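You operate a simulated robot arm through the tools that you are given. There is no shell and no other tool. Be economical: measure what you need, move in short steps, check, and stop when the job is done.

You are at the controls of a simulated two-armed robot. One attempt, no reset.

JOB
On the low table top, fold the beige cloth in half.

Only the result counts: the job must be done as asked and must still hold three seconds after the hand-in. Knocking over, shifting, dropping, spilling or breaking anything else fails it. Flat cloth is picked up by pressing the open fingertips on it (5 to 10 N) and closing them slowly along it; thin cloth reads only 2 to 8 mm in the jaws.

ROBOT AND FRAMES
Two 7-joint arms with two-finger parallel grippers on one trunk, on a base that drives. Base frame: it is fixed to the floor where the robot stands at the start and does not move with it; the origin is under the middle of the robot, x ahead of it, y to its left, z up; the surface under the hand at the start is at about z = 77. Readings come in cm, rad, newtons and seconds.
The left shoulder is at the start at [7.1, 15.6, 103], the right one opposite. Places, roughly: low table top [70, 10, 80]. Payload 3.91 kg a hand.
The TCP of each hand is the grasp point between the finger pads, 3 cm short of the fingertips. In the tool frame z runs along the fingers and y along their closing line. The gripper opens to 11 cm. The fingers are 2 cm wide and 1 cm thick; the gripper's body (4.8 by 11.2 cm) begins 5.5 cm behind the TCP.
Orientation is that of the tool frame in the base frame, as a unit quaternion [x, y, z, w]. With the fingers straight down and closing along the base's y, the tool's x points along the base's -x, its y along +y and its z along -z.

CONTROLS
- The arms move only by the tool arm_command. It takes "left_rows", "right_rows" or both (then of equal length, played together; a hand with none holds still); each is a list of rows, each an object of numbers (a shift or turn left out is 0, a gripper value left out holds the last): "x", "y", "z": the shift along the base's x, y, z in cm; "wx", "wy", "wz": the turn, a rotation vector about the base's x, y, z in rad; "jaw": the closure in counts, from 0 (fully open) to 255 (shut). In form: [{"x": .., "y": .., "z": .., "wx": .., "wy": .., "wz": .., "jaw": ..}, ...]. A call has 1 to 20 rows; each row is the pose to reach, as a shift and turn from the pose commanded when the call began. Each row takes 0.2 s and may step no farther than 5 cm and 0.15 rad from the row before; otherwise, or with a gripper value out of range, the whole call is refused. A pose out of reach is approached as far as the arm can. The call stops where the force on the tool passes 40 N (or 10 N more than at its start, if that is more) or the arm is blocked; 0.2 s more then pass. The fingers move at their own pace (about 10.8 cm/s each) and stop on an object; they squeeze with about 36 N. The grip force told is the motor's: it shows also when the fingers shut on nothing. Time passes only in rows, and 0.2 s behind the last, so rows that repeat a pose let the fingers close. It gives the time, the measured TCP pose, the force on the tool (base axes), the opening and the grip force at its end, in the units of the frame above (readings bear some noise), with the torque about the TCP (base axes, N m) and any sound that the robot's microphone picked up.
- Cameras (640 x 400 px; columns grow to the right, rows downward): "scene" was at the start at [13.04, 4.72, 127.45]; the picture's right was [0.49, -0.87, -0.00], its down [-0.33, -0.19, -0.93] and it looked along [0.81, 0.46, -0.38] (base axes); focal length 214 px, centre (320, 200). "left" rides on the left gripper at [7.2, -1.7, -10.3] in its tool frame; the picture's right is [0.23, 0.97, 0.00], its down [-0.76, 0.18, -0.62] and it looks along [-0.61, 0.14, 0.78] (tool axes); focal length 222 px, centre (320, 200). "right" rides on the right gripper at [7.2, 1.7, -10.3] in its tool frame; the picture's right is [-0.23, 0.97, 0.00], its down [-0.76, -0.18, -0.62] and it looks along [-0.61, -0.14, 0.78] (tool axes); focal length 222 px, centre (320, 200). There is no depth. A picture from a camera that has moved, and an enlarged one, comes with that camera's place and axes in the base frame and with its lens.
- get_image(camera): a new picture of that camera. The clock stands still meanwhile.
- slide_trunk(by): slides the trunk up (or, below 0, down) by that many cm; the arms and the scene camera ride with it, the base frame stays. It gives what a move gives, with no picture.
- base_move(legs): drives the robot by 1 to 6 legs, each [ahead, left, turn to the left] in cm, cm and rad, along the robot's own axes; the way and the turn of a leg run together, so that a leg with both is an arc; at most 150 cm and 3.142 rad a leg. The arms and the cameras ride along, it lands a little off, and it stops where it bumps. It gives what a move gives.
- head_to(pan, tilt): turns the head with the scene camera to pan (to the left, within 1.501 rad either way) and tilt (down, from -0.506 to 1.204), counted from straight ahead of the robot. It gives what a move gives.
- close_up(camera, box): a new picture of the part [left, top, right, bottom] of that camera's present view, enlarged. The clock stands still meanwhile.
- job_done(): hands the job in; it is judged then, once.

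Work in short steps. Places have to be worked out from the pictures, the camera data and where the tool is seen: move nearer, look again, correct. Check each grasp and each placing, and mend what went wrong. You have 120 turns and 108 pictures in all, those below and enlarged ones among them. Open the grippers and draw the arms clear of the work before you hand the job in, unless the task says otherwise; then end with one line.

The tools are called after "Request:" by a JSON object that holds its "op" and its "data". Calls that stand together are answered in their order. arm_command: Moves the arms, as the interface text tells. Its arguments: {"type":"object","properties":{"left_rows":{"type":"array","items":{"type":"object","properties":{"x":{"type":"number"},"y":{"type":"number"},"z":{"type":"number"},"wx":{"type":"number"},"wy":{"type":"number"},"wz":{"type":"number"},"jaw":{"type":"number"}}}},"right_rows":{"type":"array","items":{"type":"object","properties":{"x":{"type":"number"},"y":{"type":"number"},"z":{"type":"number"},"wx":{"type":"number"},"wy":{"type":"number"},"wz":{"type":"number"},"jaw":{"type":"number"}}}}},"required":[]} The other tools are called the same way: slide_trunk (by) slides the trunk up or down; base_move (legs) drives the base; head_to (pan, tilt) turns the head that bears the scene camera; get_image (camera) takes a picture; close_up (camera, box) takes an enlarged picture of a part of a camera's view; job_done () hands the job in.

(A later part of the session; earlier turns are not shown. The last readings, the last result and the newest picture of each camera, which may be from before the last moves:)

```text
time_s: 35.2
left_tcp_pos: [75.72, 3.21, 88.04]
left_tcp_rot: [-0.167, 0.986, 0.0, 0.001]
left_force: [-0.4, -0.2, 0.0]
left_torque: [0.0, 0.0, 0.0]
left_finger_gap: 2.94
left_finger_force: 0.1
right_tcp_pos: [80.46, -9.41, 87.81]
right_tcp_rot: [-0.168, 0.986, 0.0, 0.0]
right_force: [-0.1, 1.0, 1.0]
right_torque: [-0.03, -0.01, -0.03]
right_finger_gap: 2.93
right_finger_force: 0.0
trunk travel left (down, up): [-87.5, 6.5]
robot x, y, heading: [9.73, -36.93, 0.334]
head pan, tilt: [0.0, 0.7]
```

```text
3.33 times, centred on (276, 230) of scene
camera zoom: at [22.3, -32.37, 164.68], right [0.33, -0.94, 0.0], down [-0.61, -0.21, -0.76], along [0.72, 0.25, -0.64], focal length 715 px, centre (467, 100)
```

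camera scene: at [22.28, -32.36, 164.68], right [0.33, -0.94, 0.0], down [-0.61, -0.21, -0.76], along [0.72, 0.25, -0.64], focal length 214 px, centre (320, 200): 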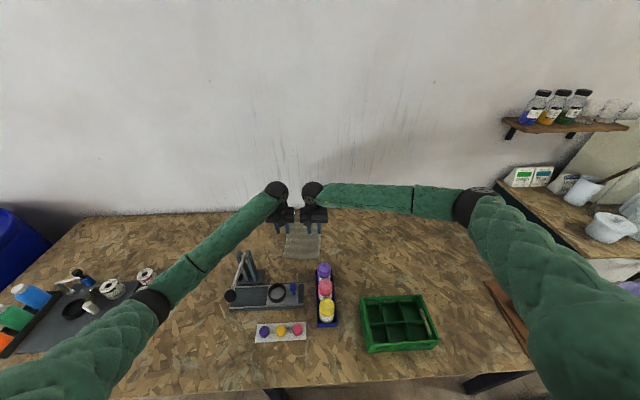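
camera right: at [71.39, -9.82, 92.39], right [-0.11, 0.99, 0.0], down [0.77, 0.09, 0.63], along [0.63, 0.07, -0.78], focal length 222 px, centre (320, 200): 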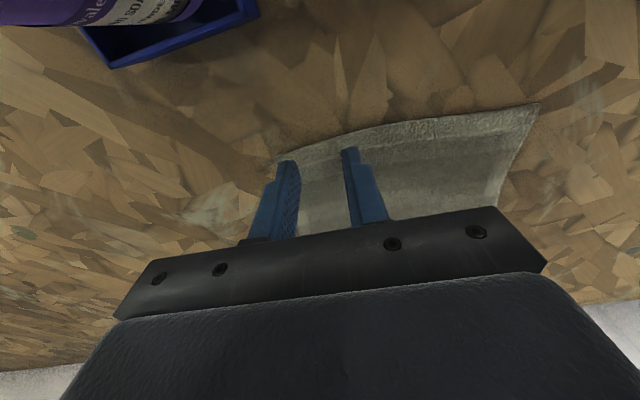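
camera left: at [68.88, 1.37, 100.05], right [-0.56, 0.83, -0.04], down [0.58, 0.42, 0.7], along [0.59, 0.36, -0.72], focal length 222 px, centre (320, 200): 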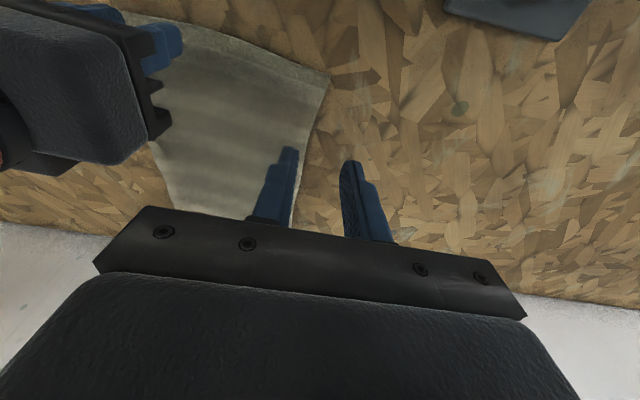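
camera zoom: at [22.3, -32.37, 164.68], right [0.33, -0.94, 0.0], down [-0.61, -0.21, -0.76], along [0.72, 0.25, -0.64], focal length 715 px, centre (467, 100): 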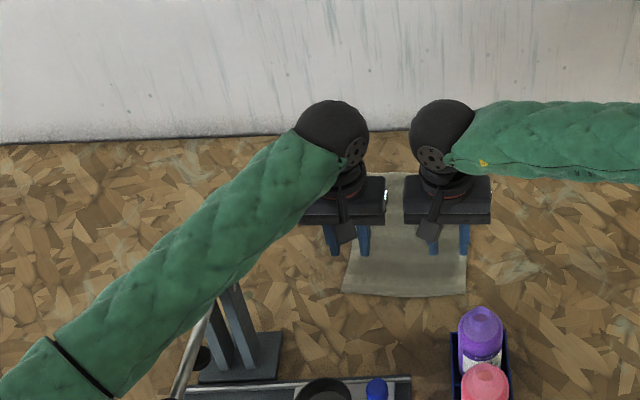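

No contact at z 88 this time. I add the last 6 cm of trunk height for margin, then lower back by 10 cm.

Request:
{"op": "slide_trunk", "data": {"by": 6.3}}

Request:
{"op": "arm_command", "data": {"left_rows": [{"z": -2.5}, {"z": -5}, {"z": -7}, {"z": -8.5}, {"z": -10}, {"z": -10}], "right_rows": [{"z": -2.5}, {"z": -5}, {"z": -7}, {"z": -8.5}, {"z": -10}, {"z": -10}]}}

Request:
{"op": "close_up", "data": {"camera": "scene", "box": [180, 180, 372, 300]}}

```text
time_s: 36.3
left_tcp_pos: [75.66, 3.22, 94.18]
left_tcp_rot: [-0.168, 0.986, 0.0, 0.001]
left_force: [0.9, 0.0, 0.8]
left_torque: [0.0, 0.02, 0.01]
left_finger_gap: 2.96
left_finger_force: 0.1
right_tcp_pos: [80.44, -9.64, 94.11]
right_tcp_rot: [-0.169, 0.986, -0.001, 0.0]
right_force: [0.0, 0.7, -0.4]
right_torque: [0.0, -0.02, 0.0]
right_finger_gap: 2.97
right_finger_force: 0.1
trunk travel left (down, up): [-93.8, 0.2]
robot x, y, heading: [9.34, -37.33, 0.342]
head pan, tilt: [0.0, 0.7]
```

```text
time_s: 37.7
left_tcp_pos: [75.71, 3.18, 84.1]
left_tcp_rot: [-0.167, 0.986, 0.001, 0.001]
left_force: [0.5, -0.1, -0.1]
left_torque: [-0.03, -0.02, -0.01]
left_finger_gap: 2.95
left_finger_force: 0.2
right_tcp_pos: [80.29, -9.52, 84.17]
right_tcp_rot: [-0.168, 0.986, 0.0, 0.0]
right_force: [-0.2, -0.3, 0.0]
right_torque: [-0.05, -0.01, -0.01]
right_finger_gap: 2.92
right_finger_force: 0.1
trunk travel left (down, up): [-93.8, 0.2]
robot x, y, heading: [9.31, -36.98, 0.338]
head pan, tilt: [0.0, 0.7]
```

```text
3.33 times, centred on (276, 240) of scene
camera zoom: at [22.32, -32.35, 170.97], right [0.33, -0.94, 0.0], down [-0.61, -0.21, -0.76], along [0.72, 0.25, -0.64], focal length 715 px, centre (467, 67)
```

zoom: 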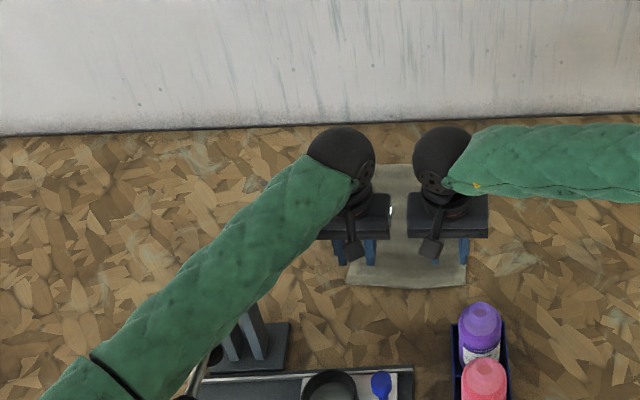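

Works: z 84 with no contact. I go down to just above the cloth (TCP 81) and look with the hand cameras.

Request:
{"op": "arm_command", "data": {"left_rows": [{"z": -1}, {"z": -2}, {"z": -3}, {"z": -3}], "right_rows": [{"z": -1}, {"z": -2}, {"z": -3}, {"z": -3}]}}

Request:
{"op": "get_image", "data": {"camera": "left"}}

Request:
{"op": "get_image", "data": {"camera": "right"}}

```text
time_s: 38.7
left_tcp_pos: [75.71, 3.2, 81.23]
left_tcp_rot: [-0.167, 0.986, 0.0, 0.001]
left_force: [-0.2, 0.2, 0.6]
left_torque: [-0.03, 0.01, 0.0]
left_finger_gap: 2.94
left_finger_force: 0.1
right_tcp_pos: [80.47, -9.34, 81.06]
right_tcp_rot: [-0.169, 0.986, 0.0, 0.0]
right_force: [0.8, -1.2, 0.8]
right_torque: [-0.02, -0.01, -0.01]
right_finger_gap: 2.94
right_finger_force: 0.1
trunk travel left (down, up): [-93.8, 0.2]
robot x, y, heading: [9.67, -36.59, 0.337]
head pan, tilt: [0.0, 0.7]
```

```text
73 pictures are left
camera left: at [69.25, -0.86, 91.6], right [-0.54, 0.84, 0.0], down [0.66, 0.42, 0.62], along [0.53, 0.33, -0.78], focal length 222 px, centre (320, 200)
```

left: 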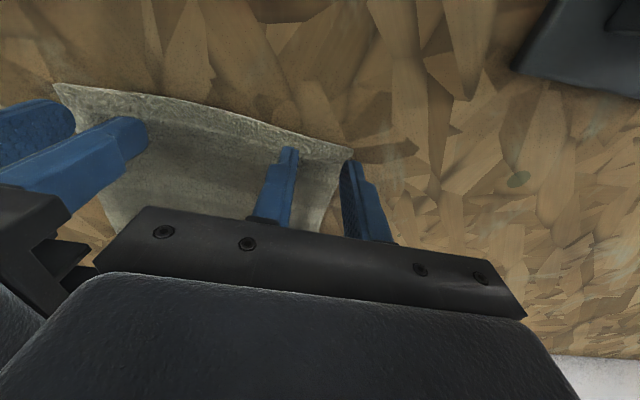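

```text
72 pictures are left
camera right: at [73.03, -10.26, 91.32], right [-0.11, 0.99, 0.0], down [0.78, 0.08, 0.62], along [0.62, 0.07, -0.78], focal length 222 px, centre (320, 200)
```

right: 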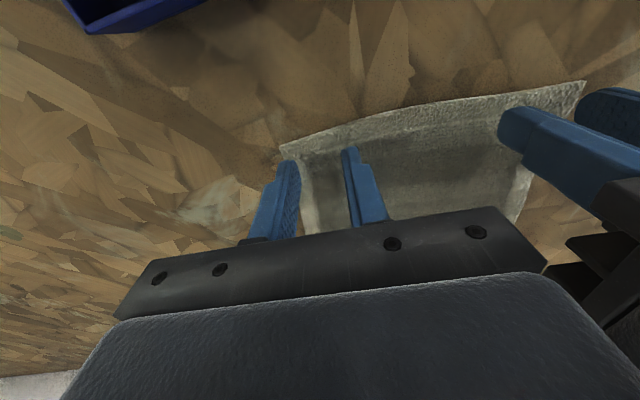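

The outer fingers are right on the cloth's side edges, so I shift each hand inward a little, narrow the jaws to about 2.2 cm, and go down to near contact.

Request:
{"op": "arm_command", "data": {"left_rows": [{"x": 0.23, "y": -0.66, "jaw": 205}, {"x": 0.23, "y": -0.66, "z": -0.5}, {"x": 0.23, "y": -0.66, "z": -1}, {"x": 0.23, "y": -0.66, "z": -1}], "right_rows": [{"x": -0.17, "y": 0.47, "jaw": 205}, {"x": -0.17, "y": 0.47, "z": -0.5}, {"x": -0.17, "y": 0.47, "z": -1}, {"x": -0.17, "y": 0.47, "z": -1}]}}

Request:
{"op": "get_image", "data": {"camera": "left"}}

Request:
{"op": "get_image", "data": {"camera": "right"}}

```text
time_s: 39.7
left_tcp_pos: [75.93, 2.43, 80.36]
left_tcp_rot: [-0.168, 0.986, 0.001, 0.001]
left_force: [0.6, 0.6, 4.4]
left_torque: [-0.03, 0.02, 0.0]
left_finger_gap: 2.14
left_finger_force: 0.2
right_tcp_pos: [80.28, -9.07, 80.37]
right_tcp_rot: [-0.168, 0.986, 0.002, 0.0]
right_force: [2.0, 0.0, 12.5]
right_torque: [0.0, -0.05, -0.01]
right_finger_gap: 2.14
right_finger_force: 0.2
trunk travel left (down, up): [-93.8, 0.2]
robot x, y, heading: [9.84, -37.1, 0.337]
head pan, tilt: [0.0, 0.7]
```

```text
71 pictures are left
camera left: at [69.49, -1.62, 90.73], right [-0.54, 0.84, 0.0], down [0.66, 0.42, 0.63], along [0.53, 0.33, -0.78], focal length 222 px, centre (320, 200)
```

left: 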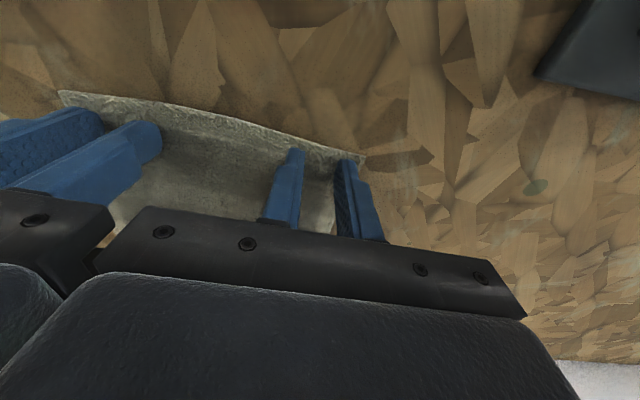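

```text
70 pictures are left
camera right: at [72.85, -9.84, 90.54], right [-0.11, 0.99, 0.0], down [0.78, 0.08, 0.62], along [0.62, 0.07, -0.78], focal length 222 px, centre (320, 200)
```

right: 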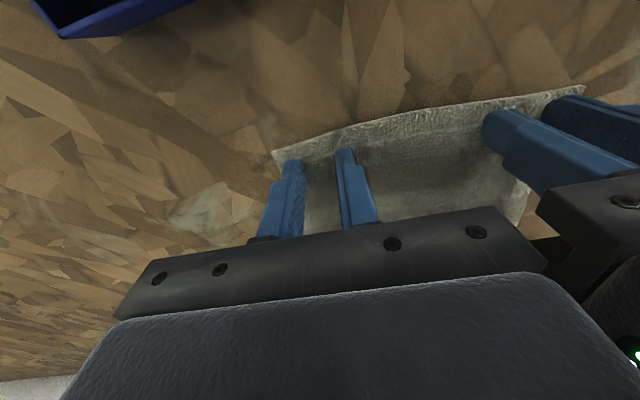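

Both are in contact (4 N and 12 N) with all fingers on the cloth. I trim the pressing and close slowly.

Request:
{"op": "arm_command", "data": {"left_rows": [{"z": -0.1}, {"z": -0.1, "jaw": 210}, {"z": -0.1, "jaw": 216}, {"z": -0.1, "jaw": 222}, {"z": -0.1, "jaw": 228}, {"z": -0.1, "jaw": 234}, {"z": -0.1, "jaw": 240}, {"z": -0.1, "jaw": 246}, {"z": -0.1, "jaw": 255}, {"z": -0.1}, {"z": -0.1}], "right_rows": [{"z": 0.05}, {"z": 0.05, "jaw": 210}, {"z": 0.05, "jaw": 216}, {"z": 0.05, "jaw": 222}, {"z": 0.05, "jaw": 228}, {"z": 0.05, "jaw": 234}, {"z": 0.05, "jaw": 240}, {"z": 0.05, "jaw": 246}, {"z": 0.05, "jaw": 255}, {"z": 0.05}, {"z": 0.05}]}}

Request:
{"op": "get_image", "data": {"camera": "left"}}

Request:
{"op": "get_image", "data": {"camera": "right"}}

```text
time_s: 42.1
left_tcp_pos: [75.99, 2.38, 80.3]
left_tcp_rot: [-0.167, 0.986, 0.0, 0.002]
left_force: [8.6, -22.0, 16.6]
left_torque: [-0.71, -0.26, 0.02]
left_finger_gap: 0.37
left_finger_force: 36.1
right_tcp_pos: [80.12, -8.89, 80.44]
right_tcp_rot: [-0.168, 0.986, 0.002, 0.001]
right_force: [-9.9, 22.8, 5.9]
right_torque: [0.74, 0.29, 0.04]
right_finger_gap: 0.35
right_finger_force: 36.4
trunk travel left (down, up): [-93.8, 0.2]
robot x, y, heading: [9.73, -37.05, 0.34]
head pan, tilt: [0.0, 0.7]
```

```text
69 pictures are left
camera left: at [69.44, -1.68, 90.66], right [-0.53, 0.84, 0.0], down [0.66, 0.42, 0.63], along [0.53, 0.33, -0.78], focal length 222 px, centre (320, 200)
```

left: 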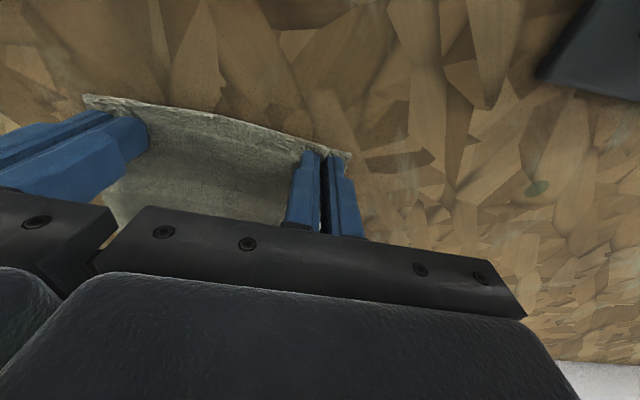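

```text
68 pictures are left
camera right: at [72.65, -9.77, 90.6], right [-0.11, 0.99, 0.0], down [0.78, 0.08, 0.62], along [0.62, 0.07, -0.78], focal length 222 px, centre (320, 200)
```

right: 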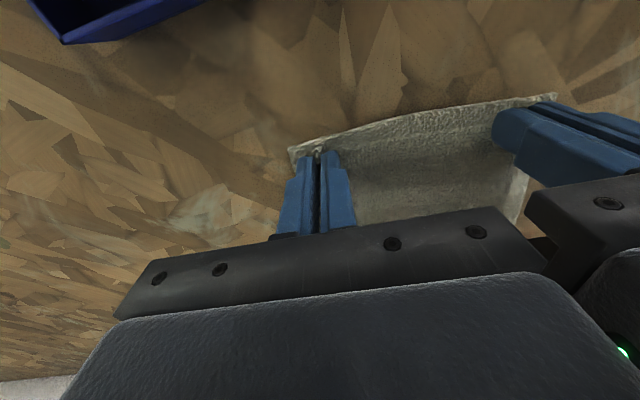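

Both jaws hold cloth (3.5 mm). The cloth between the hands is taut, so I bring them together slightly while lifting 4 cm and moving forward a bit.

Request:
{"op": "arm_command", "data": {"left_rows": [{"x": 0.08, "y": -0.22, "z": 0.3}, {"x": 0.08, "y": -0.22, "z": 1}, {"x": 0.5, "y": -0.1, "z": 2}, {"x": 1, "y": 0.1, "z": 3}, {"x": 1.5, "y": 0.3, "z": 4}, {"x": 1.5, "y": 0.3, "z": 4}], "right_rows": [{"x": -0.08, "y": 0.22, "z": 0.3}, {"x": -0.08, "y": 0.22, "z": 1}, {"x": 0.35, "y": 0.35, "z": 2}, {"x": 0.85, "y": 0.55, "z": 3}, {"x": 1.35, "y": 0.75, "z": 4}, {"x": 1.35, "y": 0.75, "z": 4}]}}

Request:
{"op": "get_image", "data": {"camera": "left"}}

Request:
{"op": "close_up", "data": {"camera": "scene", "box": [220, 180, 380, 280]}}

```text
time_s: 43.5
left_tcp_pos: [77.48, 2.83, 84.12]
left_tcp_rot: [-0.167, 0.986, 0.001, 0.0]
left_force: [6.2, -16.0, 0.8]
left_torque: [-0.46, -0.21, 0.02]
left_finger_gap: 0.35
left_finger_force: 36.1
right_tcp_pos: [81.53, -8.24, 84.16]
right_tcp_rot: [-0.168, 0.986, 0.0, 0.0]
right_force: [-6.6, 15.9, 0.1]
right_torque: [0.49, 0.17, 0.03]
right_finger_gap: 0.33
right_finger_force: 36.0
trunk travel left (down, up): [-93.8, 0.2]
robot x, y, heading: [9.6, -36.94, 0.337]
head pan, tilt: [0.0, 0.7]
```

```text
67 pictures are left
camera left: at [71.07, -1.2, 94.48], right [-0.54, 0.84, 0.0], down [0.66, 0.42, 0.62], along [0.53, 0.33, -0.78], focal length 222 px, centre (320, 200)
```

left: 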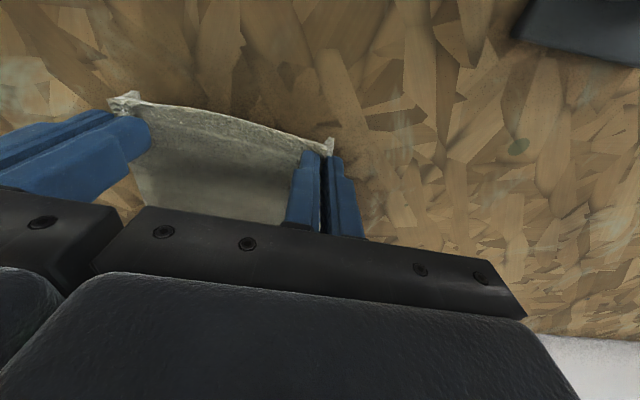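

```text
4.00 times, centred on (300, 230) of scene
camera zoom: at [22.34, -32.34, 170.97], right [0.33, -0.94, 0.0], down [-0.61, -0.21, -0.76], along [0.72, 0.25, -0.64], focal length 858 px, centre (400, 80)
```

zoom: 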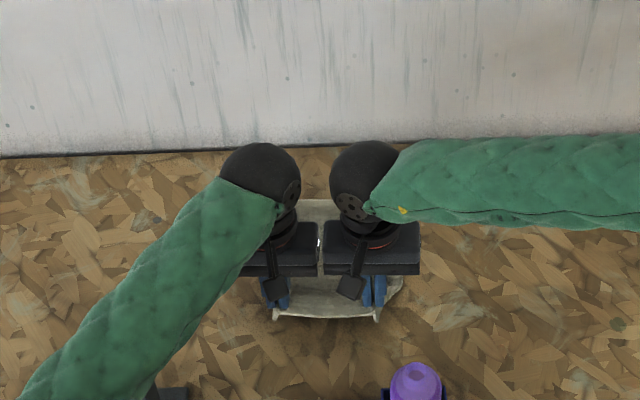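

The near edge is up in both hands. I continue the arc: forward about 9 cm and up to z 90.

Request:
{"op": "arm_command", "data": {"left_rows": [{"x": 1.2, "y": 0.42, "z": 1.3}, {"x": 2.4, "y": 0.84, "z": 2.4}, {"x": 3.6, "y": 1.27, "z": 3.4}, {"x": 4.8, "y": 1.7, "z": 4.3}, {"x": 6, "y": 2.1, "z": 5}, {"x": 7.2, "y": 2.54, "z": 5.5}, {"x": 8.5, "y": 3, "z": 6}, {"x": 8.5, "y": 3, "z": 6}], "right_rows": [{"x": 1.2, "y": 0.42, "z": 1.3}, {"x": 2.4, "y": 0.84, "z": 2.4}, {"x": 3.6, "y": 1.27, "z": 3.4}, {"x": 4.8, "y": 1.7, "z": 4.3}, {"x": 6, "y": 2.1, "z": 5}, {"x": 7.2, "y": 2.54, "z": 5.5}, {"x": 8.5, "y": 3, "z": 6}, {"x": 8.5, "y": 3, "z": 6}]}}

Request:
{"op": "get_image", "data": {"camera": "left"}}

Request:
{"op": "get_image", "data": {"camera": "scene"}}

```text
time_s: 45.3
left_tcp_pos: [85.93, 5.78, 90.07]
left_tcp_rot: [-0.168, 0.986, 0.0, 0.002]
left_force: [6.5, -16.4, -0.7]
left_torque: [-0.54, -0.17, 0.03]
left_finger_gap: 0.38
left_finger_force: 35.8
right_tcp_pos: [90.08, -5.18, 90.07]
right_tcp_rot: [-0.168, 0.986, 0.0, 0.0]
right_force: [-6.7, 16.9, -0.7]
right_torque: [0.54, 0.18, -0.03]
right_finger_gap: 0.36
right_finger_force: 36.0
trunk travel left (down, up): [-93.8, 0.2]
robot x, y, heading: [9.77, -37.05, 0.334]
head pan, tilt: [0.0, 0.7]
```

```text
65 pictures are left
camera left: at [79.53, 1.85, 100.47], right [-0.54, 0.84, 0.0], down [0.66, 0.42, 0.62], along [0.53, 0.33, -0.78], focal length 222 px, centre (320, 200)
```

left: 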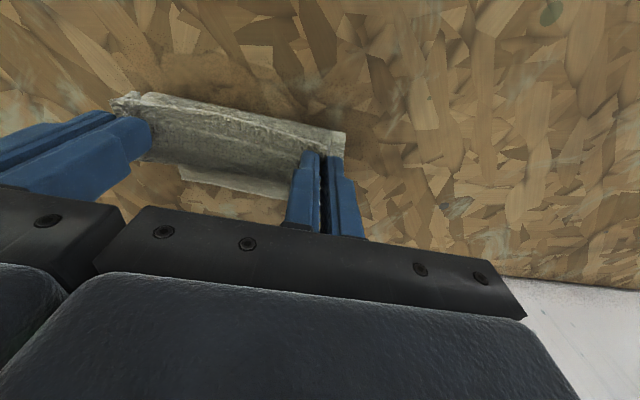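

```text
64 pictures are left
camera scene: at [22.32, -32.35, 170.97], right [0.33, -0.94, 0.0], down [-0.61, -0.21, -0.76], along [0.72, 0.25, -0.64], focal length 214 px, centre (320, 200)
```

scene: 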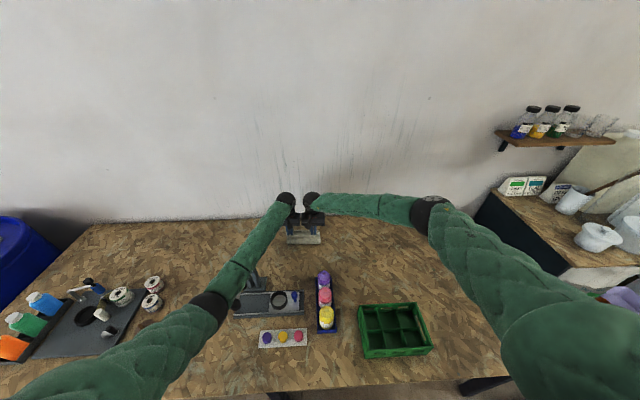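

Cloth is held well. I drive the base ahead 3.8 cm (hands ride along), then lower the trunk while raising the hands to keep height.

Request:
{"op": "base_move", "data": {"legs": [[3.8, 0, 0]]}}

Request:
{"op": "slide_trunk", "data": {"by": -4}}

Request:
{"op": "arm_command", "data": {"left_rows": [{"z": 1.5}, {"z": 3}, {"z": 4}, {"z": 4}], "right_rows": [{"z": 1.5}, {"z": 3}, {"z": 4}, {"z": 4}]}}

Request:
{"op": "slide_trunk", "data": {"by": -5}}

Request:
{"op": "arm_command", "data": {"left_rows": [{"z": 1.5}, {"z": 3}, {"z": 5}, {"z": 5}], "right_rows": [{"z": 1.5}, {"z": 3}, {"z": 5}, {"z": 5}]}}

Request:
{"op": "get_image", "data": {"camera": "left"}}

Request:
{"op": "get_image", "data": {"camera": "scene"}}

```text
time_s: 46.1
left_tcp_pos: [88.75, 6.85, 90.83]
left_tcp_rot: [-0.168, 0.986, 0.0, 0.004]
left_force: [5.1, -16.0, 1.0]
left_torque: [-0.52, -0.27, -0.03]
left_finger_gap: 0.35
left_finger_force: 35.7
right_tcp_pos: [93.01, -4.21, 90.79]
right_tcp_rot: [-0.169, 0.986, 0.001, 0.004]
right_force: [-6.4, 15.4, 0.3]
right_torque: [0.49, 0.16, 0.02]
right_finger_gap: 0.36
right_finger_force: 36.1
trunk travel left (down, up): [-93.8, 0.2]
robot x, y, heading: [12.9, -35.89, 0.34]
head pan, tilt: [0.0, 0.7]
```

```text
time_s: 47.0
left_tcp_pos: [89.49, 7.11, 85.98]
left_tcp_rot: [-0.166, 0.986, 0.0, 0.001]
left_force: [4.3, -12.3, 0.4]
left_torque: [-0.4, -0.12, 0.02]
left_finger_gap: 0.35
left_finger_force: 36.0
right_tcp_pos: [93.58, -3.95, 86.12]
right_tcp_rot: [-0.168, 0.986, 0.001, 0.0]
right_force: [-3.1, 12.3, 0.9]
right_torque: [0.38, 0.17, -0.01]
right_finger_gap: 0.35
right_finger_force: 35.8
trunk travel left (down, up): [-89.8, 4.2]
robot x, y, heading: [13.47, -35.92, 0.341]
head pan, tilt: [0.0, 0.7]
```

```text
time_s: 48.0
left_tcp_pos: [89.42, 7.07, 90.2]
left_tcp_rot: [-0.166, 0.986, 0.0, 0.001]
left_force: [5.8, -15.7, 0.1]
left_torque: [-0.48, -0.16, 0.01]
left_finger_gap: 0.34
left_finger_force: 36.0
right_tcp_pos: [93.48, -3.92, 90.15]
right_tcp_rot: [-0.168, 0.986, 0.0, 0.0]
right_force: [-5.5, 13.9, -0.5]
right_torque: [0.48, 0.2, 0.0]
right_finger_gap: 0.34
right_finger_force: 36.1
trunk travel left (down, up): [-89.8, 4.2]
robot x, y, heading: [13.29, -35.98, 0.337]
head pan, tilt: [0.0, 0.7]
```

```text
time_s: 48.9
left_tcp_pos: [88.7, 6.63, 87.06]
left_tcp_rot: [-0.168, 0.986, 0.004, 0.009]
left_force: [6.1, -18.0, -2.2]
left_torque: [-0.56, -0.2, 0.0]
left_finger_gap: 0.35
left_finger_force: 35.5
right_tcp_pos: [92.59, -4.61, 86.56]
right_tcp_rot: [-0.17, 0.985, 0.005, 0.007]
right_force: [-6.0, 19.2, 0.7]
right_torque: [0.57, 0.19, -0.04]
right_finger_gap: 0.35
right_finger_force: 35.6
trunk travel left (down, up): [-84.8, 9.2]
robot x, y, heading: [13.0, -35.95, 0.339]
head pan, tilt: [0.0, 0.7]
```

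```text
time_s: 49.9
left_tcp_pos: [87.39, 7.08, 90.92]
left_tcp_rot: [-0.171, 0.985, 0.002, 0.004]
left_force: [6.4, -13.8, 0.8]
left_torque: [-0.39, -0.18, 0.0]
left_finger_gap: 0.37
left_finger_force: 35.6
right_tcp_pos: [91.56, -3.95, 91.31]
right_tcp_rot: [-0.173, 0.985, 0.004, 0.008]
right_force: [-5.4, 14.7, 0.1]
right_torque: [0.47, 0.14, 0.0]
right_finger_gap: 0.34
right_finger_force: 35.9
trunk travel left (down, up): [-84.8, 9.2]
robot x, y, heading: [12.69, -35.79, 0.347]
head pan, tilt: [0.0, 0.7]
```

```text
63 pictures are left
camera left: at [80.91, 2.91, 101.21], right [-0.54, 0.84, 0.0], down [0.65, 0.42, 0.63], along [0.53, 0.34, -0.78], focal length 222 px, centre (320, 200)
```

left: 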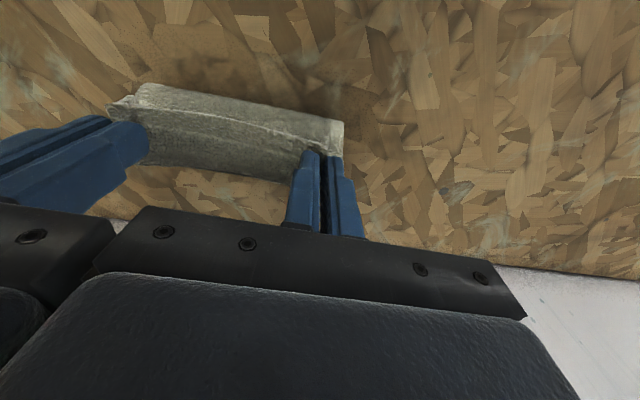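

```text
62 pictures are left
camera scene: at [23.23, -32.28, 162.03], right [0.34, -0.94, 0.0], down [-0.59, -0.21, -0.78], along [0.73, 0.27, -0.63], focal length 214 px, centre (320, 200)
```

scene: 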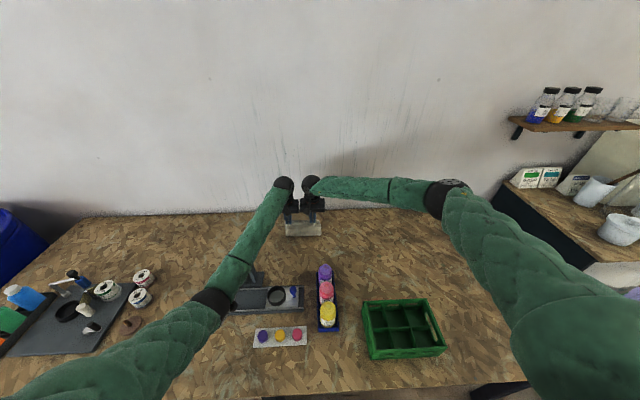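

The robot's pose drifted (hands pushed back 2 cm): the left forearm is again touching the rack. I raise the trunk 5 cm right away and inspect.

Request:
{"op": "slide_trunk", "data": {"by": 4.5}}

Request:
{"op": "close_up", "data": {"camera": "scene", "box": [190, 180, 382, 300]}}

```text
time_s: 50.8
left_tcp_pos: [89.17, 7.21, 95.11]
left_tcp_rot: [-0.167, 0.986, 0.0, 0.003]
left_force: [5.3, -18.1, -0.5]
left_torque: [-0.53, -0.23, 0.0]
left_finger_gap: 0.36
left_finger_force: 35.9
right_tcp_pos: [92.98, -4.01, 94.97]
right_tcp_rot: [-0.169, 0.986, 0.001, 0.003]
right_force: [-7.0, 17.5, 0.9]
right_torque: [0.57, 0.14, 0.0]
right_finger_gap: 0.34
right_finger_force: 35.6
trunk travel left (down, up): [-89.3, 4.7]
robot x, y, heading: [12.91, -35.83, 0.335]
head pan, tilt: [0.0, 0.7]
```

```text
3.33 times, centred on (286, 240) of scene
camera zoom: at [25.02, -31.36, 166.54], right [0.33, -0.94, 0.0], down [-0.6, -0.21, -0.77], along [0.72, 0.25, -0.64], focal length 715 px, centre (433, 67)
```

zoom: 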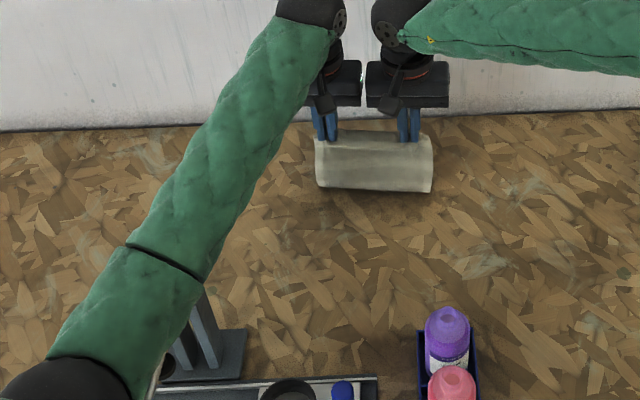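

The cloth still hangs nicely with the bulge toward the robot, and the rack still stands in place. I extend the hands farther forward first (straighter arm, higher elbow) before lowering the trunk again.

Request:
{"op": "arm_command", "data": {"left_rows": [{"x": 0.9, "y": 0.33, "z": -0.5}, {"x": 1.9, "y": 0.66, "z": -1}, {"x": 2.8, "y": 1, "z": -1.5}, {"x": 3.3, "y": 1.2, "z": -2}, {"x": 3.3, "y": 1.2, "z": -2}], "right_rows": [{"x": 0.9, "y": 0.33, "z": -0.5}, {"x": 1.9, "y": 0.66, "z": -1}, {"x": 2.8, "y": 1, "z": -1.5}, {"x": 3.3, "y": 1.2, "z": -2}, {"x": 3.3, "y": 1.2, "z": -2}]}}

Request:
{"op": "get_image", "data": {"camera": "scene"}}

Request:
{"op": "get_image", "data": {"camera": "right"}}

```text
time_s: 52.0
left_tcp_pos: [92.85, 8.49, 92.7]
left_tcp_rot: [-0.166, 0.986, -0.001, 0.001]
left_force: [5.9, -17.4, -0.9]
left_torque: [-0.57, -0.17, 0.02]
left_finger_gap: 0.37
left_finger_force: 35.9
right_tcp_pos: [96.65, -2.74, 92.53]
right_tcp_rot: [-0.168, 0.986, 0.001, 0.0]
right_force: [-6.3, 17.4, 1.0]
right_torque: [0.53, 0.16, 0.0]
right_finger_gap: 0.38
right_finger_force: 35.6
trunk travel left (down, up): [-89.3, 4.7]
robot x, y, heading: [13.53, -35.66, 0.342]
head pan, tilt: [0.0, 0.7]
```

```text
60 pictures are left
camera scene: at [25.81, -31.15, 166.48], right [0.33, -0.94, 0.0], down [-0.61, -0.21, -0.76], along [0.72, 0.25, -0.64], focal length 214 px, centre (320, 200)
```

scene: 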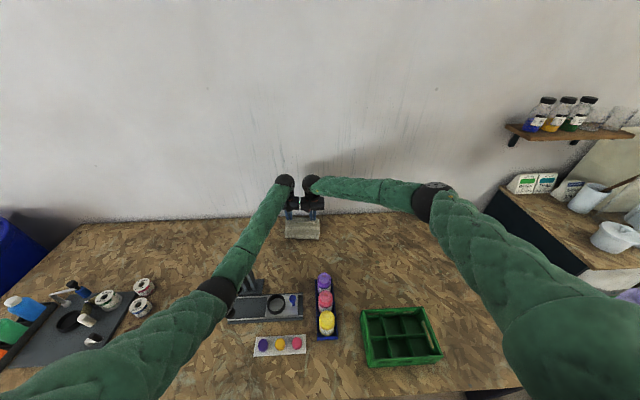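

```text
59 pictures are left
camera right: at [89.23, -3.57, 102.81], right [-0.11, 0.99, 0.0], down [0.78, 0.08, 0.62], along [0.62, 0.07, -0.78], focal length 222 px, centre (320, 200)
```

right: 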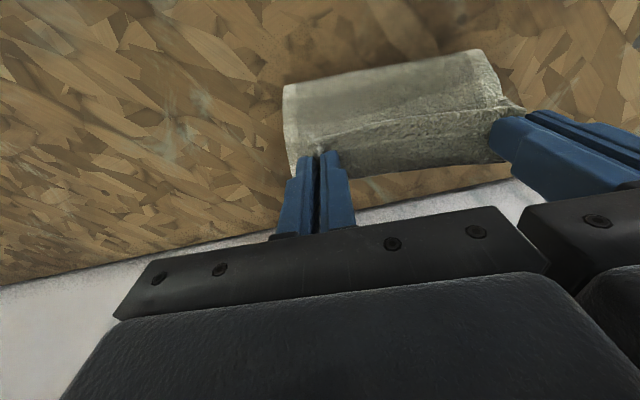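

Reach is fine here (90 ahead). I lower the trunk 3 cm and check for any deviation.

Request:
{"op": "slide_trunk", "data": {"by": -3}}

Request:
{"op": "arm_command", "data": {"left_rows": [{"x": 0.9, "y": 0.33, "z": 1}, {"x": 1.8, "y": 0.65, "z": 2}, {"x": 1.8, "y": 0.65, "z": 2}], "right_rows": [{"x": 0.9, "y": 0.33, "z": 1}, {"x": 1.8, "y": 0.65, "z": 2}, {"x": 1.8, "y": 0.65, "z": 2}]}}

Request:
{"op": "close_up", "data": {"camera": "scene", "box": [190, 180, 382, 300]}}

```text
time_s: 52.7
left_tcp_pos: [92.93, 8.57, 89.8]
left_tcp_rot: [-0.168, 0.986, 0.0, 0.001]
left_force: [5.6, -17.4, 0.2]
left_torque: [-0.49, -0.19, -0.03]
left_finger_gap: 0.35
left_finger_force: 35.9
right_tcp_pos: [96.58, -2.95, 89.55]
right_tcp_rot: [-0.168, 0.986, 0.001, 0.001]
right_force: [-5.6, 17.5, 0.1]
right_torque: [0.58, 0.18, -0.01]
right_finger_gap: 0.36
right_finger_force: 35.6
trunk travel left (down, up): [-86.3, 7.7]
robot x, y, heading: [12.98, -35.58, 0.337]
head pan, tilt: [0.0, 0.7]
```

```text
time_s: 53.5
left_tcp_pos: [94.69, 9.31, 91.53]
left_tcp_rot: [-0.167, 0.986, 0.0, 0.001]
left_force: [6.5, -20.4, -0.7]
left_torque: [-0.66, -0.22, 0.03]
left_finger_gap: 0.37
left_finger_force: 35.5
right_tcp_pos: [98.52, -2.0, 91.46]
right_tcp_rot: [-0.168, 0.986, 0.001, -0.001]
right_force: [-7.1, 19.9, 0.2]
right_torque: [0.62, 0.22, 0.02]
right_finger_gap: 0.36
right_finger_force: 36.3
trunk travel left (down, up): [-86.3, 7.7]
robot x, y, heading: [13.26, -35.73, 0.338]
head pan, tilt: [0.0, 0.7]
```

```text
3.33 times, centred on (286, 240) of scene
camera zoom: at [25.84, -31.13, 163.47], right [0.33, -0.94, 0.0], down [-0.61, -0.21, -0.76], along [0.72, 0.25, -0.64], focal length 715 px, centre (433, 67)
```

zoom: 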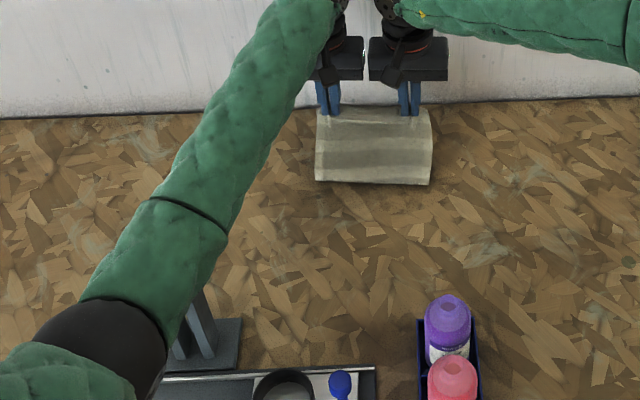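

No contact, hands 92 ahead. I lower the trunk another 4 cm, which also lowers the cloth.

Request:
{"op": "slide_trunk", "data": {"by": -4}}

Request:
{"op": "arm_command", "data": {"left_rows": [{"x": 0.5, "y": 0.17, "z": 1}, {"x": 1.0, "y": 0.35, "z": 2}, {"x": 1.0, "y": 0.35, "z": 2}], "right_rows": [{"x": 0.5, "y": 0.17, "z": 1}, {"x": 1.0, "y": 0.35, "z": 2}, {"x": 1.0, "y": 0.35, "z": 2}]}}

Request:
{"op": "close_up", "data": {"camera": "scene", "box": [190, 180, 382, 300]}}

```text
time_s: 54.3
left_tcp_pos: [94.73, 9.07, 89.4]
left_tcp_rot: [-0.167, 0.986, 0.004, 0.008]
left_force: [7.3, -25.6, -1.6]
left_torque: [-0.78, -0.22, -0.02]
left_finger_gap: 0.37
left_finger_force: 35.9
right_tcp_pos: [98.14, -2.32, 88.53]
right_tcp_rot: [-0.168, 0.986, 0.003, 0.003]
right_force: [-6.7, 25.4, 2.4]
right_torque: [0.79, 0.25, -0.01]
right_finger_gap: 0.4
right_finger_force: 36.0
trunk travel left (down, up): [-82.3, 11.7]
robot x, y, heading: [13.12, -36.04, 0.337]
head pan, tilt: [0.0, 0.7]
```

```text
time_s: 55.1
left_tcp_pos: [95.67, 8.85, 89.55]
left_tcp_rot: [-0.166, 0.986, 0.0, 0.001]
left_force: [6.2, -16.4, 0.1]
left_torque: [-0.42, -0.16, 0.02]
left_finger_gap: 0.37
left_finger_force: 35.7
right_tcp_pos: [99.55, -2.34, 89.5]
right_tcp_rot: [-0.168, 0.986, 0.001, 0.001]
right_force: [-5.4, 15.2, 0.2]
right_torque: [0.45, 0.17, 0.0]
right_finger_gap: 0.34
right_finger_force: 35.9
trunk travel left (down, up): [-82.3, 11.7]
robot x, y, heading: [13.2, -36.32, 0.337]
head pan, tilt: [0.0, 0.7]
```

```text
3.33 times, centred on (286, 240) of scene
camera zoom: at [25.76, -31.61, 159.27], right [0.33, -0.94, 0.0], down [-0.61, -0.21, -0.77], along [0.72, 0.25, -0.64], focal length 715 px, centre (433, 67)
```

zoom: 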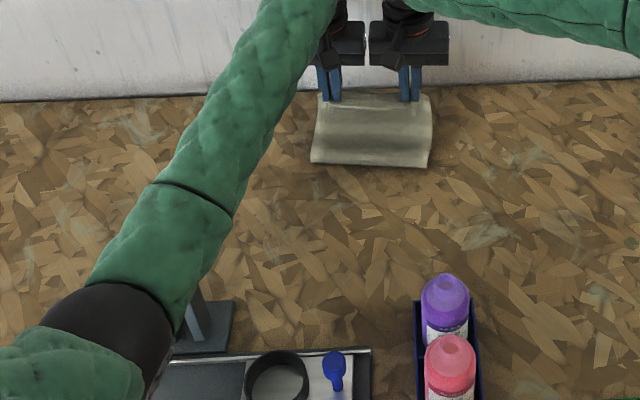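

Lowering by trunk bends the elbow onto the rack; lowering by the arms straightens them instead. I lower the hands 3 cm by arm motion and compare.

Request:
{"op": "arm_command", "data": {"left_rows": [{"x": 0.2, "y": 0.3, "z": -1}, {"x": 0.2, "y": 0.3, "z": -2}, {"x": 0.2, "y": 0.3, "z": -3}, {"x": 0.2, "y": 0.3, "z": -3}], "right_rows": [{"x": 0.0, "y": 0.3, "z": -1}, {"x": 0.0, "y": 0.3, "z": -2}, {"x": 0.0, "y": 0.3, "z": -3}, {"x": 0.0, "y": 0.3, "z": -3}]}}

Request:
{"op": "close_up", "data": {"camera": "scene", "box": [190, 160, 382, 280]}}

```text
time_s: 56.1
left_tcp_pos: [96.2, 9.78, 88.07]
left_tcp_rot: [-0.167, 0.986, 0.003, 0.008]
left_force: [4.3, -20.4, -2.0]
left_torque: [-0.63, -0.18, 0.01]
left_finger_gap: 0.32
left_finger_force: 35.7
right_tcp_pos: [99.48, -1.71, 87.02]
right_tcp_rot: [-0.169, 0.986, 0.002, 0.002]
right_force: [-5.3, 19.7, 2.3]
right_torque: [0.61, 0.18, -0.02]
right_finger_gap: 0.35
right_finger_force: 36.4
trunk travel left (down, up): [-82.3, 11.7]
robot x, y, heading: [13.4, -35.92, 0.332]
head pan, tilt: [0.0, 0.7]
```

```text
3.33 times, centred on (286, 220) of scene
camera zoom: at [25.61, -31.69, 159.62], right [0.33, -0.94, 0.0], down [-0.61, -0.21, -0.77], along [0.72, 0.26, -0.64], focal length 715 px, centre (433, 133)
```

zoom: 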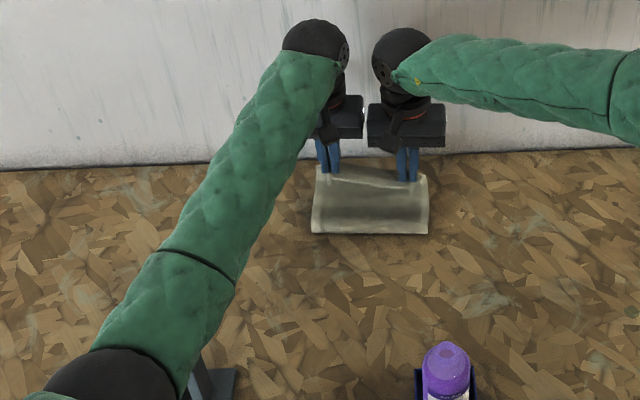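

The left forearm overlaps the rack posts sideways by only 2–3 cm. I lift slightly, then shift the base 7 cm right while turning left 0.075 rad, so the hands stay in place but the left forearm swings clear.

Request:
{"op": "arm_command", "data": {"left_rows": [{"z": 1}, {"z": 2.5}, {"z": 2.5}], "right_rows": [{"z": 1}, {"z": 2.5}, {"z": 2.5}]}}

Request:
{"op": "base_move", "data": {"legs": [[0, -7, 0.075]]}}

Request:
{"op": "get_image", "data": {"camera": "scene"}}

Request:
{"op": "close_up", "data": {"camera": "scene", "box": [190, 160, 382, 280]}}

```text
time_s: 56.9
left_tcp_pos: [95.58, 9.8, 89.36]
left_tcp_rot: [-0.167, 0.986, 0.001, 0.002]
left_force: [5.0, -16.5, 1.2]
left_torque: [-0.53, -0.14, 0.01]
left_finger_gap: 0.36
left_finger_force: 36.1
right_tcp_pos: [99.34, -1.5, 89.36]
right_tcp_rot: [-0.17, 0.985, 0.001, 0.002]
right_force: [-6.2, 16.4, 0.1]
right_torque: [0.49, 0.21, 0.04]
right_finger_gap: 0.35
right_finger_force: 35.9
trunk travel left (down, up): [-82.3, 11.7]
robot x, y, heading: [13.16, -35.62, 0.34]
head pan, tilt: [0.0, 0.7]
```

```text
time_s: 58.0
left_tcp_pos: [94.85, 9.34, 88.93]
left_tcp_rot: [-0.204, 0.979, 0.001, -0.001]
left_force: [6.5, -15.5, 0.2]
left_torque: [-0.45, -0.19, -0.06]
left_finger_gap: 0.36
left_finger_force: 36.0
right_tcp_pos: [99.59, -1.67, 88.92]
right_tcp_rot: [-0.205, 0.979, 0.001, 0.0]
right_force: [-5.8, 15.1, -0.8]
right_torque: [0.49, 0.22, -0.07]
right_finger_gap: 0.35
right_finger_force: 35.6
trunk travel left (down, up): [-82.3, 11.7]
robot x, y, heading: [15.95, -42.5, 0.408]
head pan, tilt: [0.0, 0.7]
```

```text
55 pictures are left
camera scene: at [28.23, -36.74, 159.44], right [0.4, -0.92, 0.0], down [-0.59, -0.26, -0.76], along [0.7, 0.31, -0.65], focal length 214 px, centre (320, 200)
```

scene: 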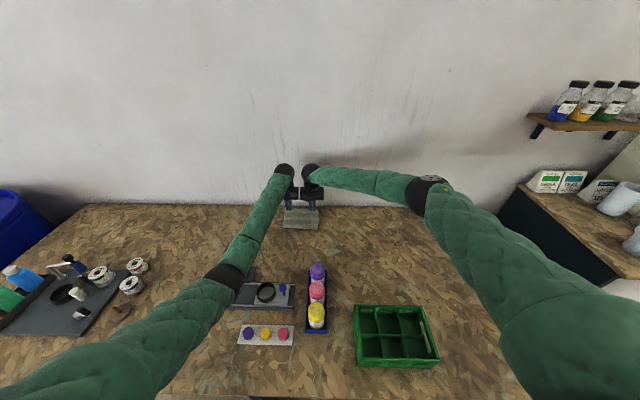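

```text
3.33 times, centred on (286, 220) of scene
camera zoom: at [28.23, -36.74, 159.44], right [0.4, -0.92, 0.0], down [-0.59, -0.26, -0.76], along [0.7, 0.31, -0.65], focal length 715 px, centre (433, 133)
```

zoom: 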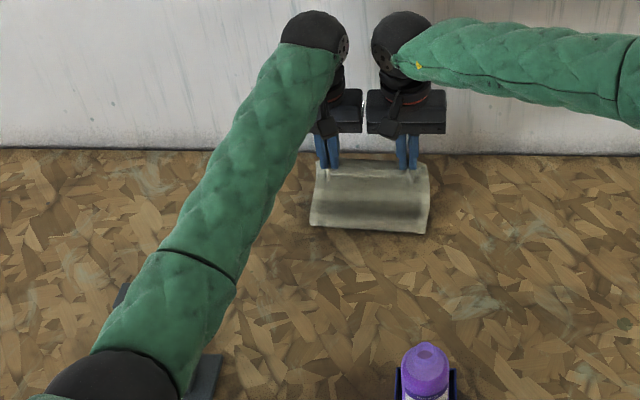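

The manoeuvre works: the hands stayed put and the forearm moved right relative to the rack. I repeat it once more.

Request:
{"op": "base_move", "data": {"legs": [[0, -9, 0.097]]}}

Request:
{"op": "close_up", "data": {"camera": "scene", "box": [170, 160, 394, 300]}}

```text
time_s: 59.1
left_tcp_pos: [93.71, 8.52, 89.21]
left_tcp_rot: [-0.251, 0.968, 0.001, -0.001]
left_force: [6.2, -12.2, 0.7]
left_torque: [-0.33, -0.16, -0.02]
left_finger_gap: 0.36
left_finger_force: 36.1
right_tcp_pos: [99.21, -1.7, 89.03]
right_tcp_rot: [-0.252, 0.968, 0.002, 0.0]
right_force: [-6.4, 12.0, 0.0]
right_torque: [0.38, 0.24, -0.04]
right_finger_gap: 0.39
right_finger_force: 36.2
trunk travel left (down, up): [-82.3, 11.7]
robot x, y, heading: [19.8, -50.42, 0.509]
head pan, tilt: [0.0, 0.7]
```

```text
2.86 times, centred on (282, 230) of scene
camera zoom: at [31.66, -43.7, 159.46], right [0.49, -0.87, 0.0], down [-0.56, -0.31, -0.76], along [0.67, 0.37, -0.65], focal length 613 px, centre (429, 114)
```

zoom: 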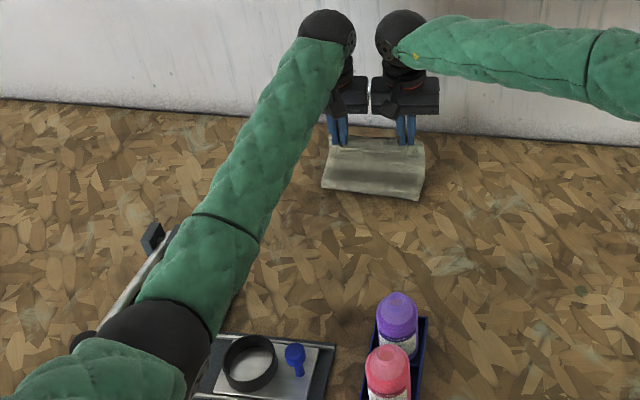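

The forearm is now right of the rack. I square the hands to the cloth again (yaw -0.17) and set them level at 93.5 ahead.

Request:
{"op": "arm_command", "data": {"left_rows": [{"x": 0.5, "y": 0.26, "wz": -0.04}, {"x": 1.0, "y": 0.52, "wz": -0.08}, {"x": 1.5, "y": 0.78, "wz": -0.12}, {"x": 2.07, "y": 1.04, "wz": -0.17}, {"x": 2.07, "y": 1.04, "z": -1, "wz": -0.17}, {"x": 2.07, "y": 1.04, "z": -2, "wz": -0.17}, {"x": 2.07, "y": 1.04, "z": -2, "wz": -0.17}], "right_rows": [{"x": 0.12, "y": 0.02, "wz": -0.04}, {"x": 0.25, "y": 0.04, "wz": -0.08}, {"x": 0.38, "y": 0.05, "wz": -0.12}, {"x": 0.5, "y": 0.07, "wz": -0.17}, {"x": 0.5, "y": 0.07, "z": -1, "wz": -0.17}, {"x": 0.5, "y": 0.07, "z": -2, "wz": -0.17}, {"x": 0.5, "y": 0.07, "z": -2, "wz": -0.17}]}}

Request:
{"op": "get_image", "data": {"camera": "right"}}

Request:
{"op": "get_image", "data": {"camera": "left"}}

```text
time_s: 60.7
left_tcp_pos: [95.62, 9.83, 86.95]
left_tcp_rot: [-0.167, 0.986, -0.001, 0.001]
left_force: [7.9, -20.6, 0.7]
left_torque: [-0.63, -0.22, 0.08]
left_finger_gap: 0.35
left_finger_force: 35.9
right_tcp_pos: [99.53, -1.59, 87.02]
right_tcp_rot: [-0.169, 0.986, 0.001, 0.0]
right_force: [-7.9, 21.1, -0.9]
right_torque: [0.63, 0.18, 0.05]
right_finger_gap: 0.34
right_finger_force: 35.6
trunk travel left (down, up): [-82.3, 11.7]
robot x, y, heading: [19.64, -50.23, 0.503]
head pan, tilt: [0.0, 0.7]
```

```text
52 pictures are left
camera right: at [92.15, -2.46, 97.35], right [-0.11, 0.99, 0.0], down [0.78, 0.09, 0.62], along [0.62, 0.07, -0.78], focal length 222 px, centre (320, 200)
```

right: 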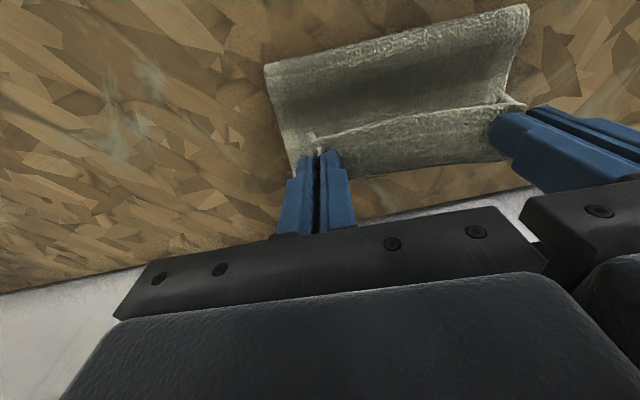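

```text
51 pictures are left
camera left: at [89.18, 5.69, 97.38], right [-0.54, 0.84, 0.0], down [0.66, 0.42, 0.62], along [0.53, 0.33, -0.78], focal length 222 px, centre (320, 200)
```

left: 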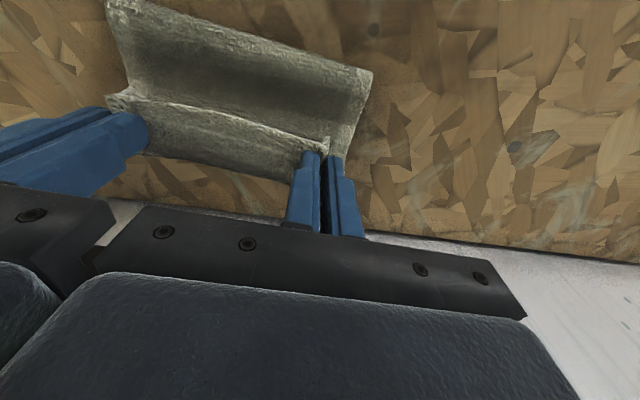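

No contact now and the hands are exactly on command. I lower to z 82 with the arms.

Request:
{"op": "arm_command", "data": {"left_rows": [{"z": -1}, {"z": -2}, {"z": -3}, {"z": -4}, {"z": -5}, {"z": -5}], "right_rows": [{"z": -1}, {"z": -2}, {"z": -3}, {"z": -4}, {"z": -5}, {"z": -5}]}}

Request:
{"op": "get_image", "data": {"camera": "left"}}

Request:
{"op": "get_image", "data": {"camera": "right"}}

Request:
{"op": "close_up", "data": {"camera": "scene", "box": [170, 160, 394, 300]}}

```text
time_s: 62.1
left_tcp_pos: [95.49, 9.64, 81.99]
left_tcp_rot: [-0.166, 0.986, 0.0, 0.001]
left_force: [7.8, -19.7, 0.2]
left_torque: [-0.62, -0.22, 0.04]
left_finger_gap: 0.36
left_finger_force: 35.9
right_tcp_pos: [99.57, -1.56, 82.06]
right_tcp_rot: [-0.169, 0.986, 0.001, 0.0]
right_force: [-7.4, 19.7, 0.4]
right_torque: [0.6, 0.2, 0.02]
right_finger_gap: 0.35
right_finger_force: 35.9
trunk travel left (down, up): [-82.3, 11.7]
robot x, y, heading: [19.47, -50.25, 0.51]
head pan, tilt: [0.0, 0.7]
```

```text
50 pictures are left
camera left: at [89.14, 5.61, 92.42], right [-0.54, 0.84, 0.0], down [0.66, 0.42, 0.62], along [0.53, 0.33, -0.78], focal length 222 px, centre (320, 200)
```

left: 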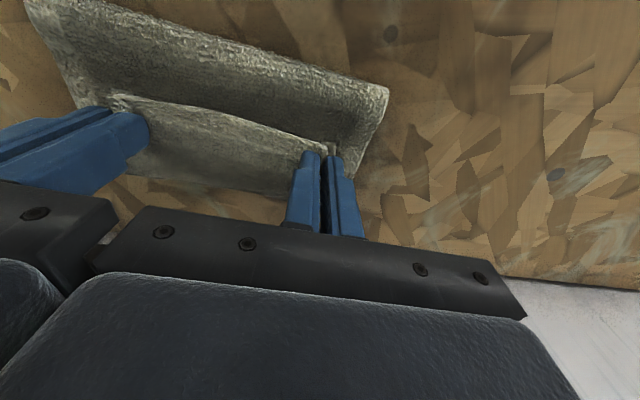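

```text
49 pictures are left
camera right: at [92.09, -2.5, 92.31], right [-0.11, 0.99, 0.0], down [0.78, 0.09, 0.62], along [0.62, 0.07, -0.78], focal length 222 px, centre (320, 200)
```

right: 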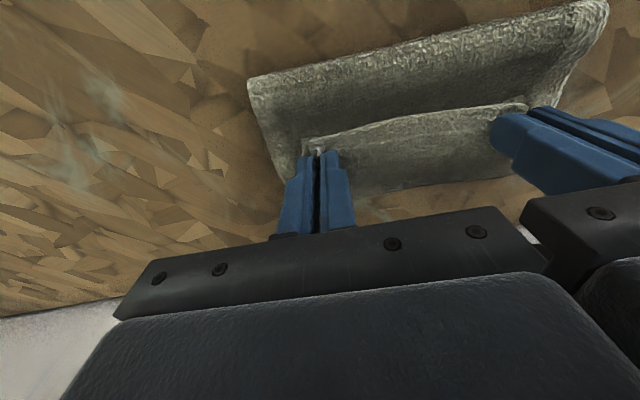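

```text
2.86 times, centred on (282, 230) of scene
camera zoom: at [31.5, -43.57, 159.47], right [0.49, -0.87, 0.0], down [-0.56, -0.31, -0.76], along [0.67, 0.37, -0.64], focal length 613 px, centre (429, 114)
```

zoom: 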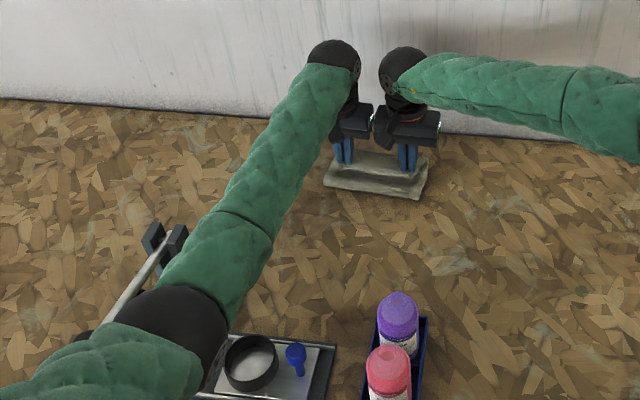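

Nearly down. I need to see precisely where the bottom layer's far edge lies relative to the held edge.

Request:
{"op": "close_up", "data": {"camera": "left", "box": [60, 40, 420, 265]}}

Request:
{"op": "close_up", "data": {"camera": "scene", "box": [268, 195, 340, 240]}}

```text
1.78 times, centred on (240, 152) of left
camera zoom: at [89.14, 5.61, 92.42], right [-0.54, 0.84, 0.0], down [0.66, 0.42, 0.62], along [0.53, 0.33, -0.78], focal length 395 px, centre (462, 284)
```

zoom: 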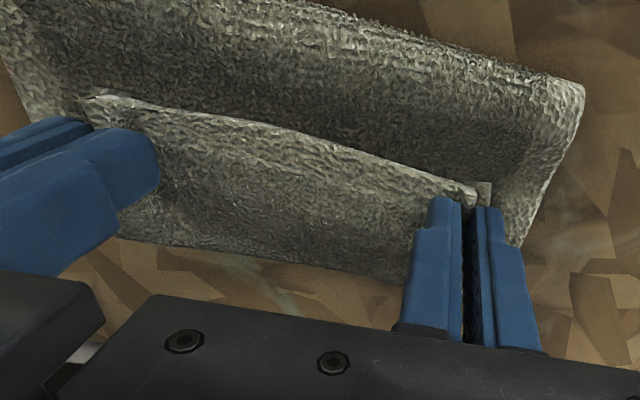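

```text
8.89 times, centred on (304, 218) of scene
camera zoom: at [31.5, -43.57, 159.47], right [0.49, -0.87, 0.0], down [-0.56, -0.31, -0.76], along [0.67, 0.37, -0.64], focal length 1906 px, centre (462, 44)
```

zoom: 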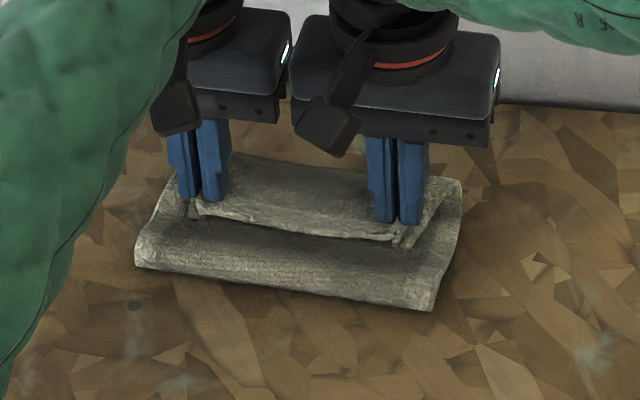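

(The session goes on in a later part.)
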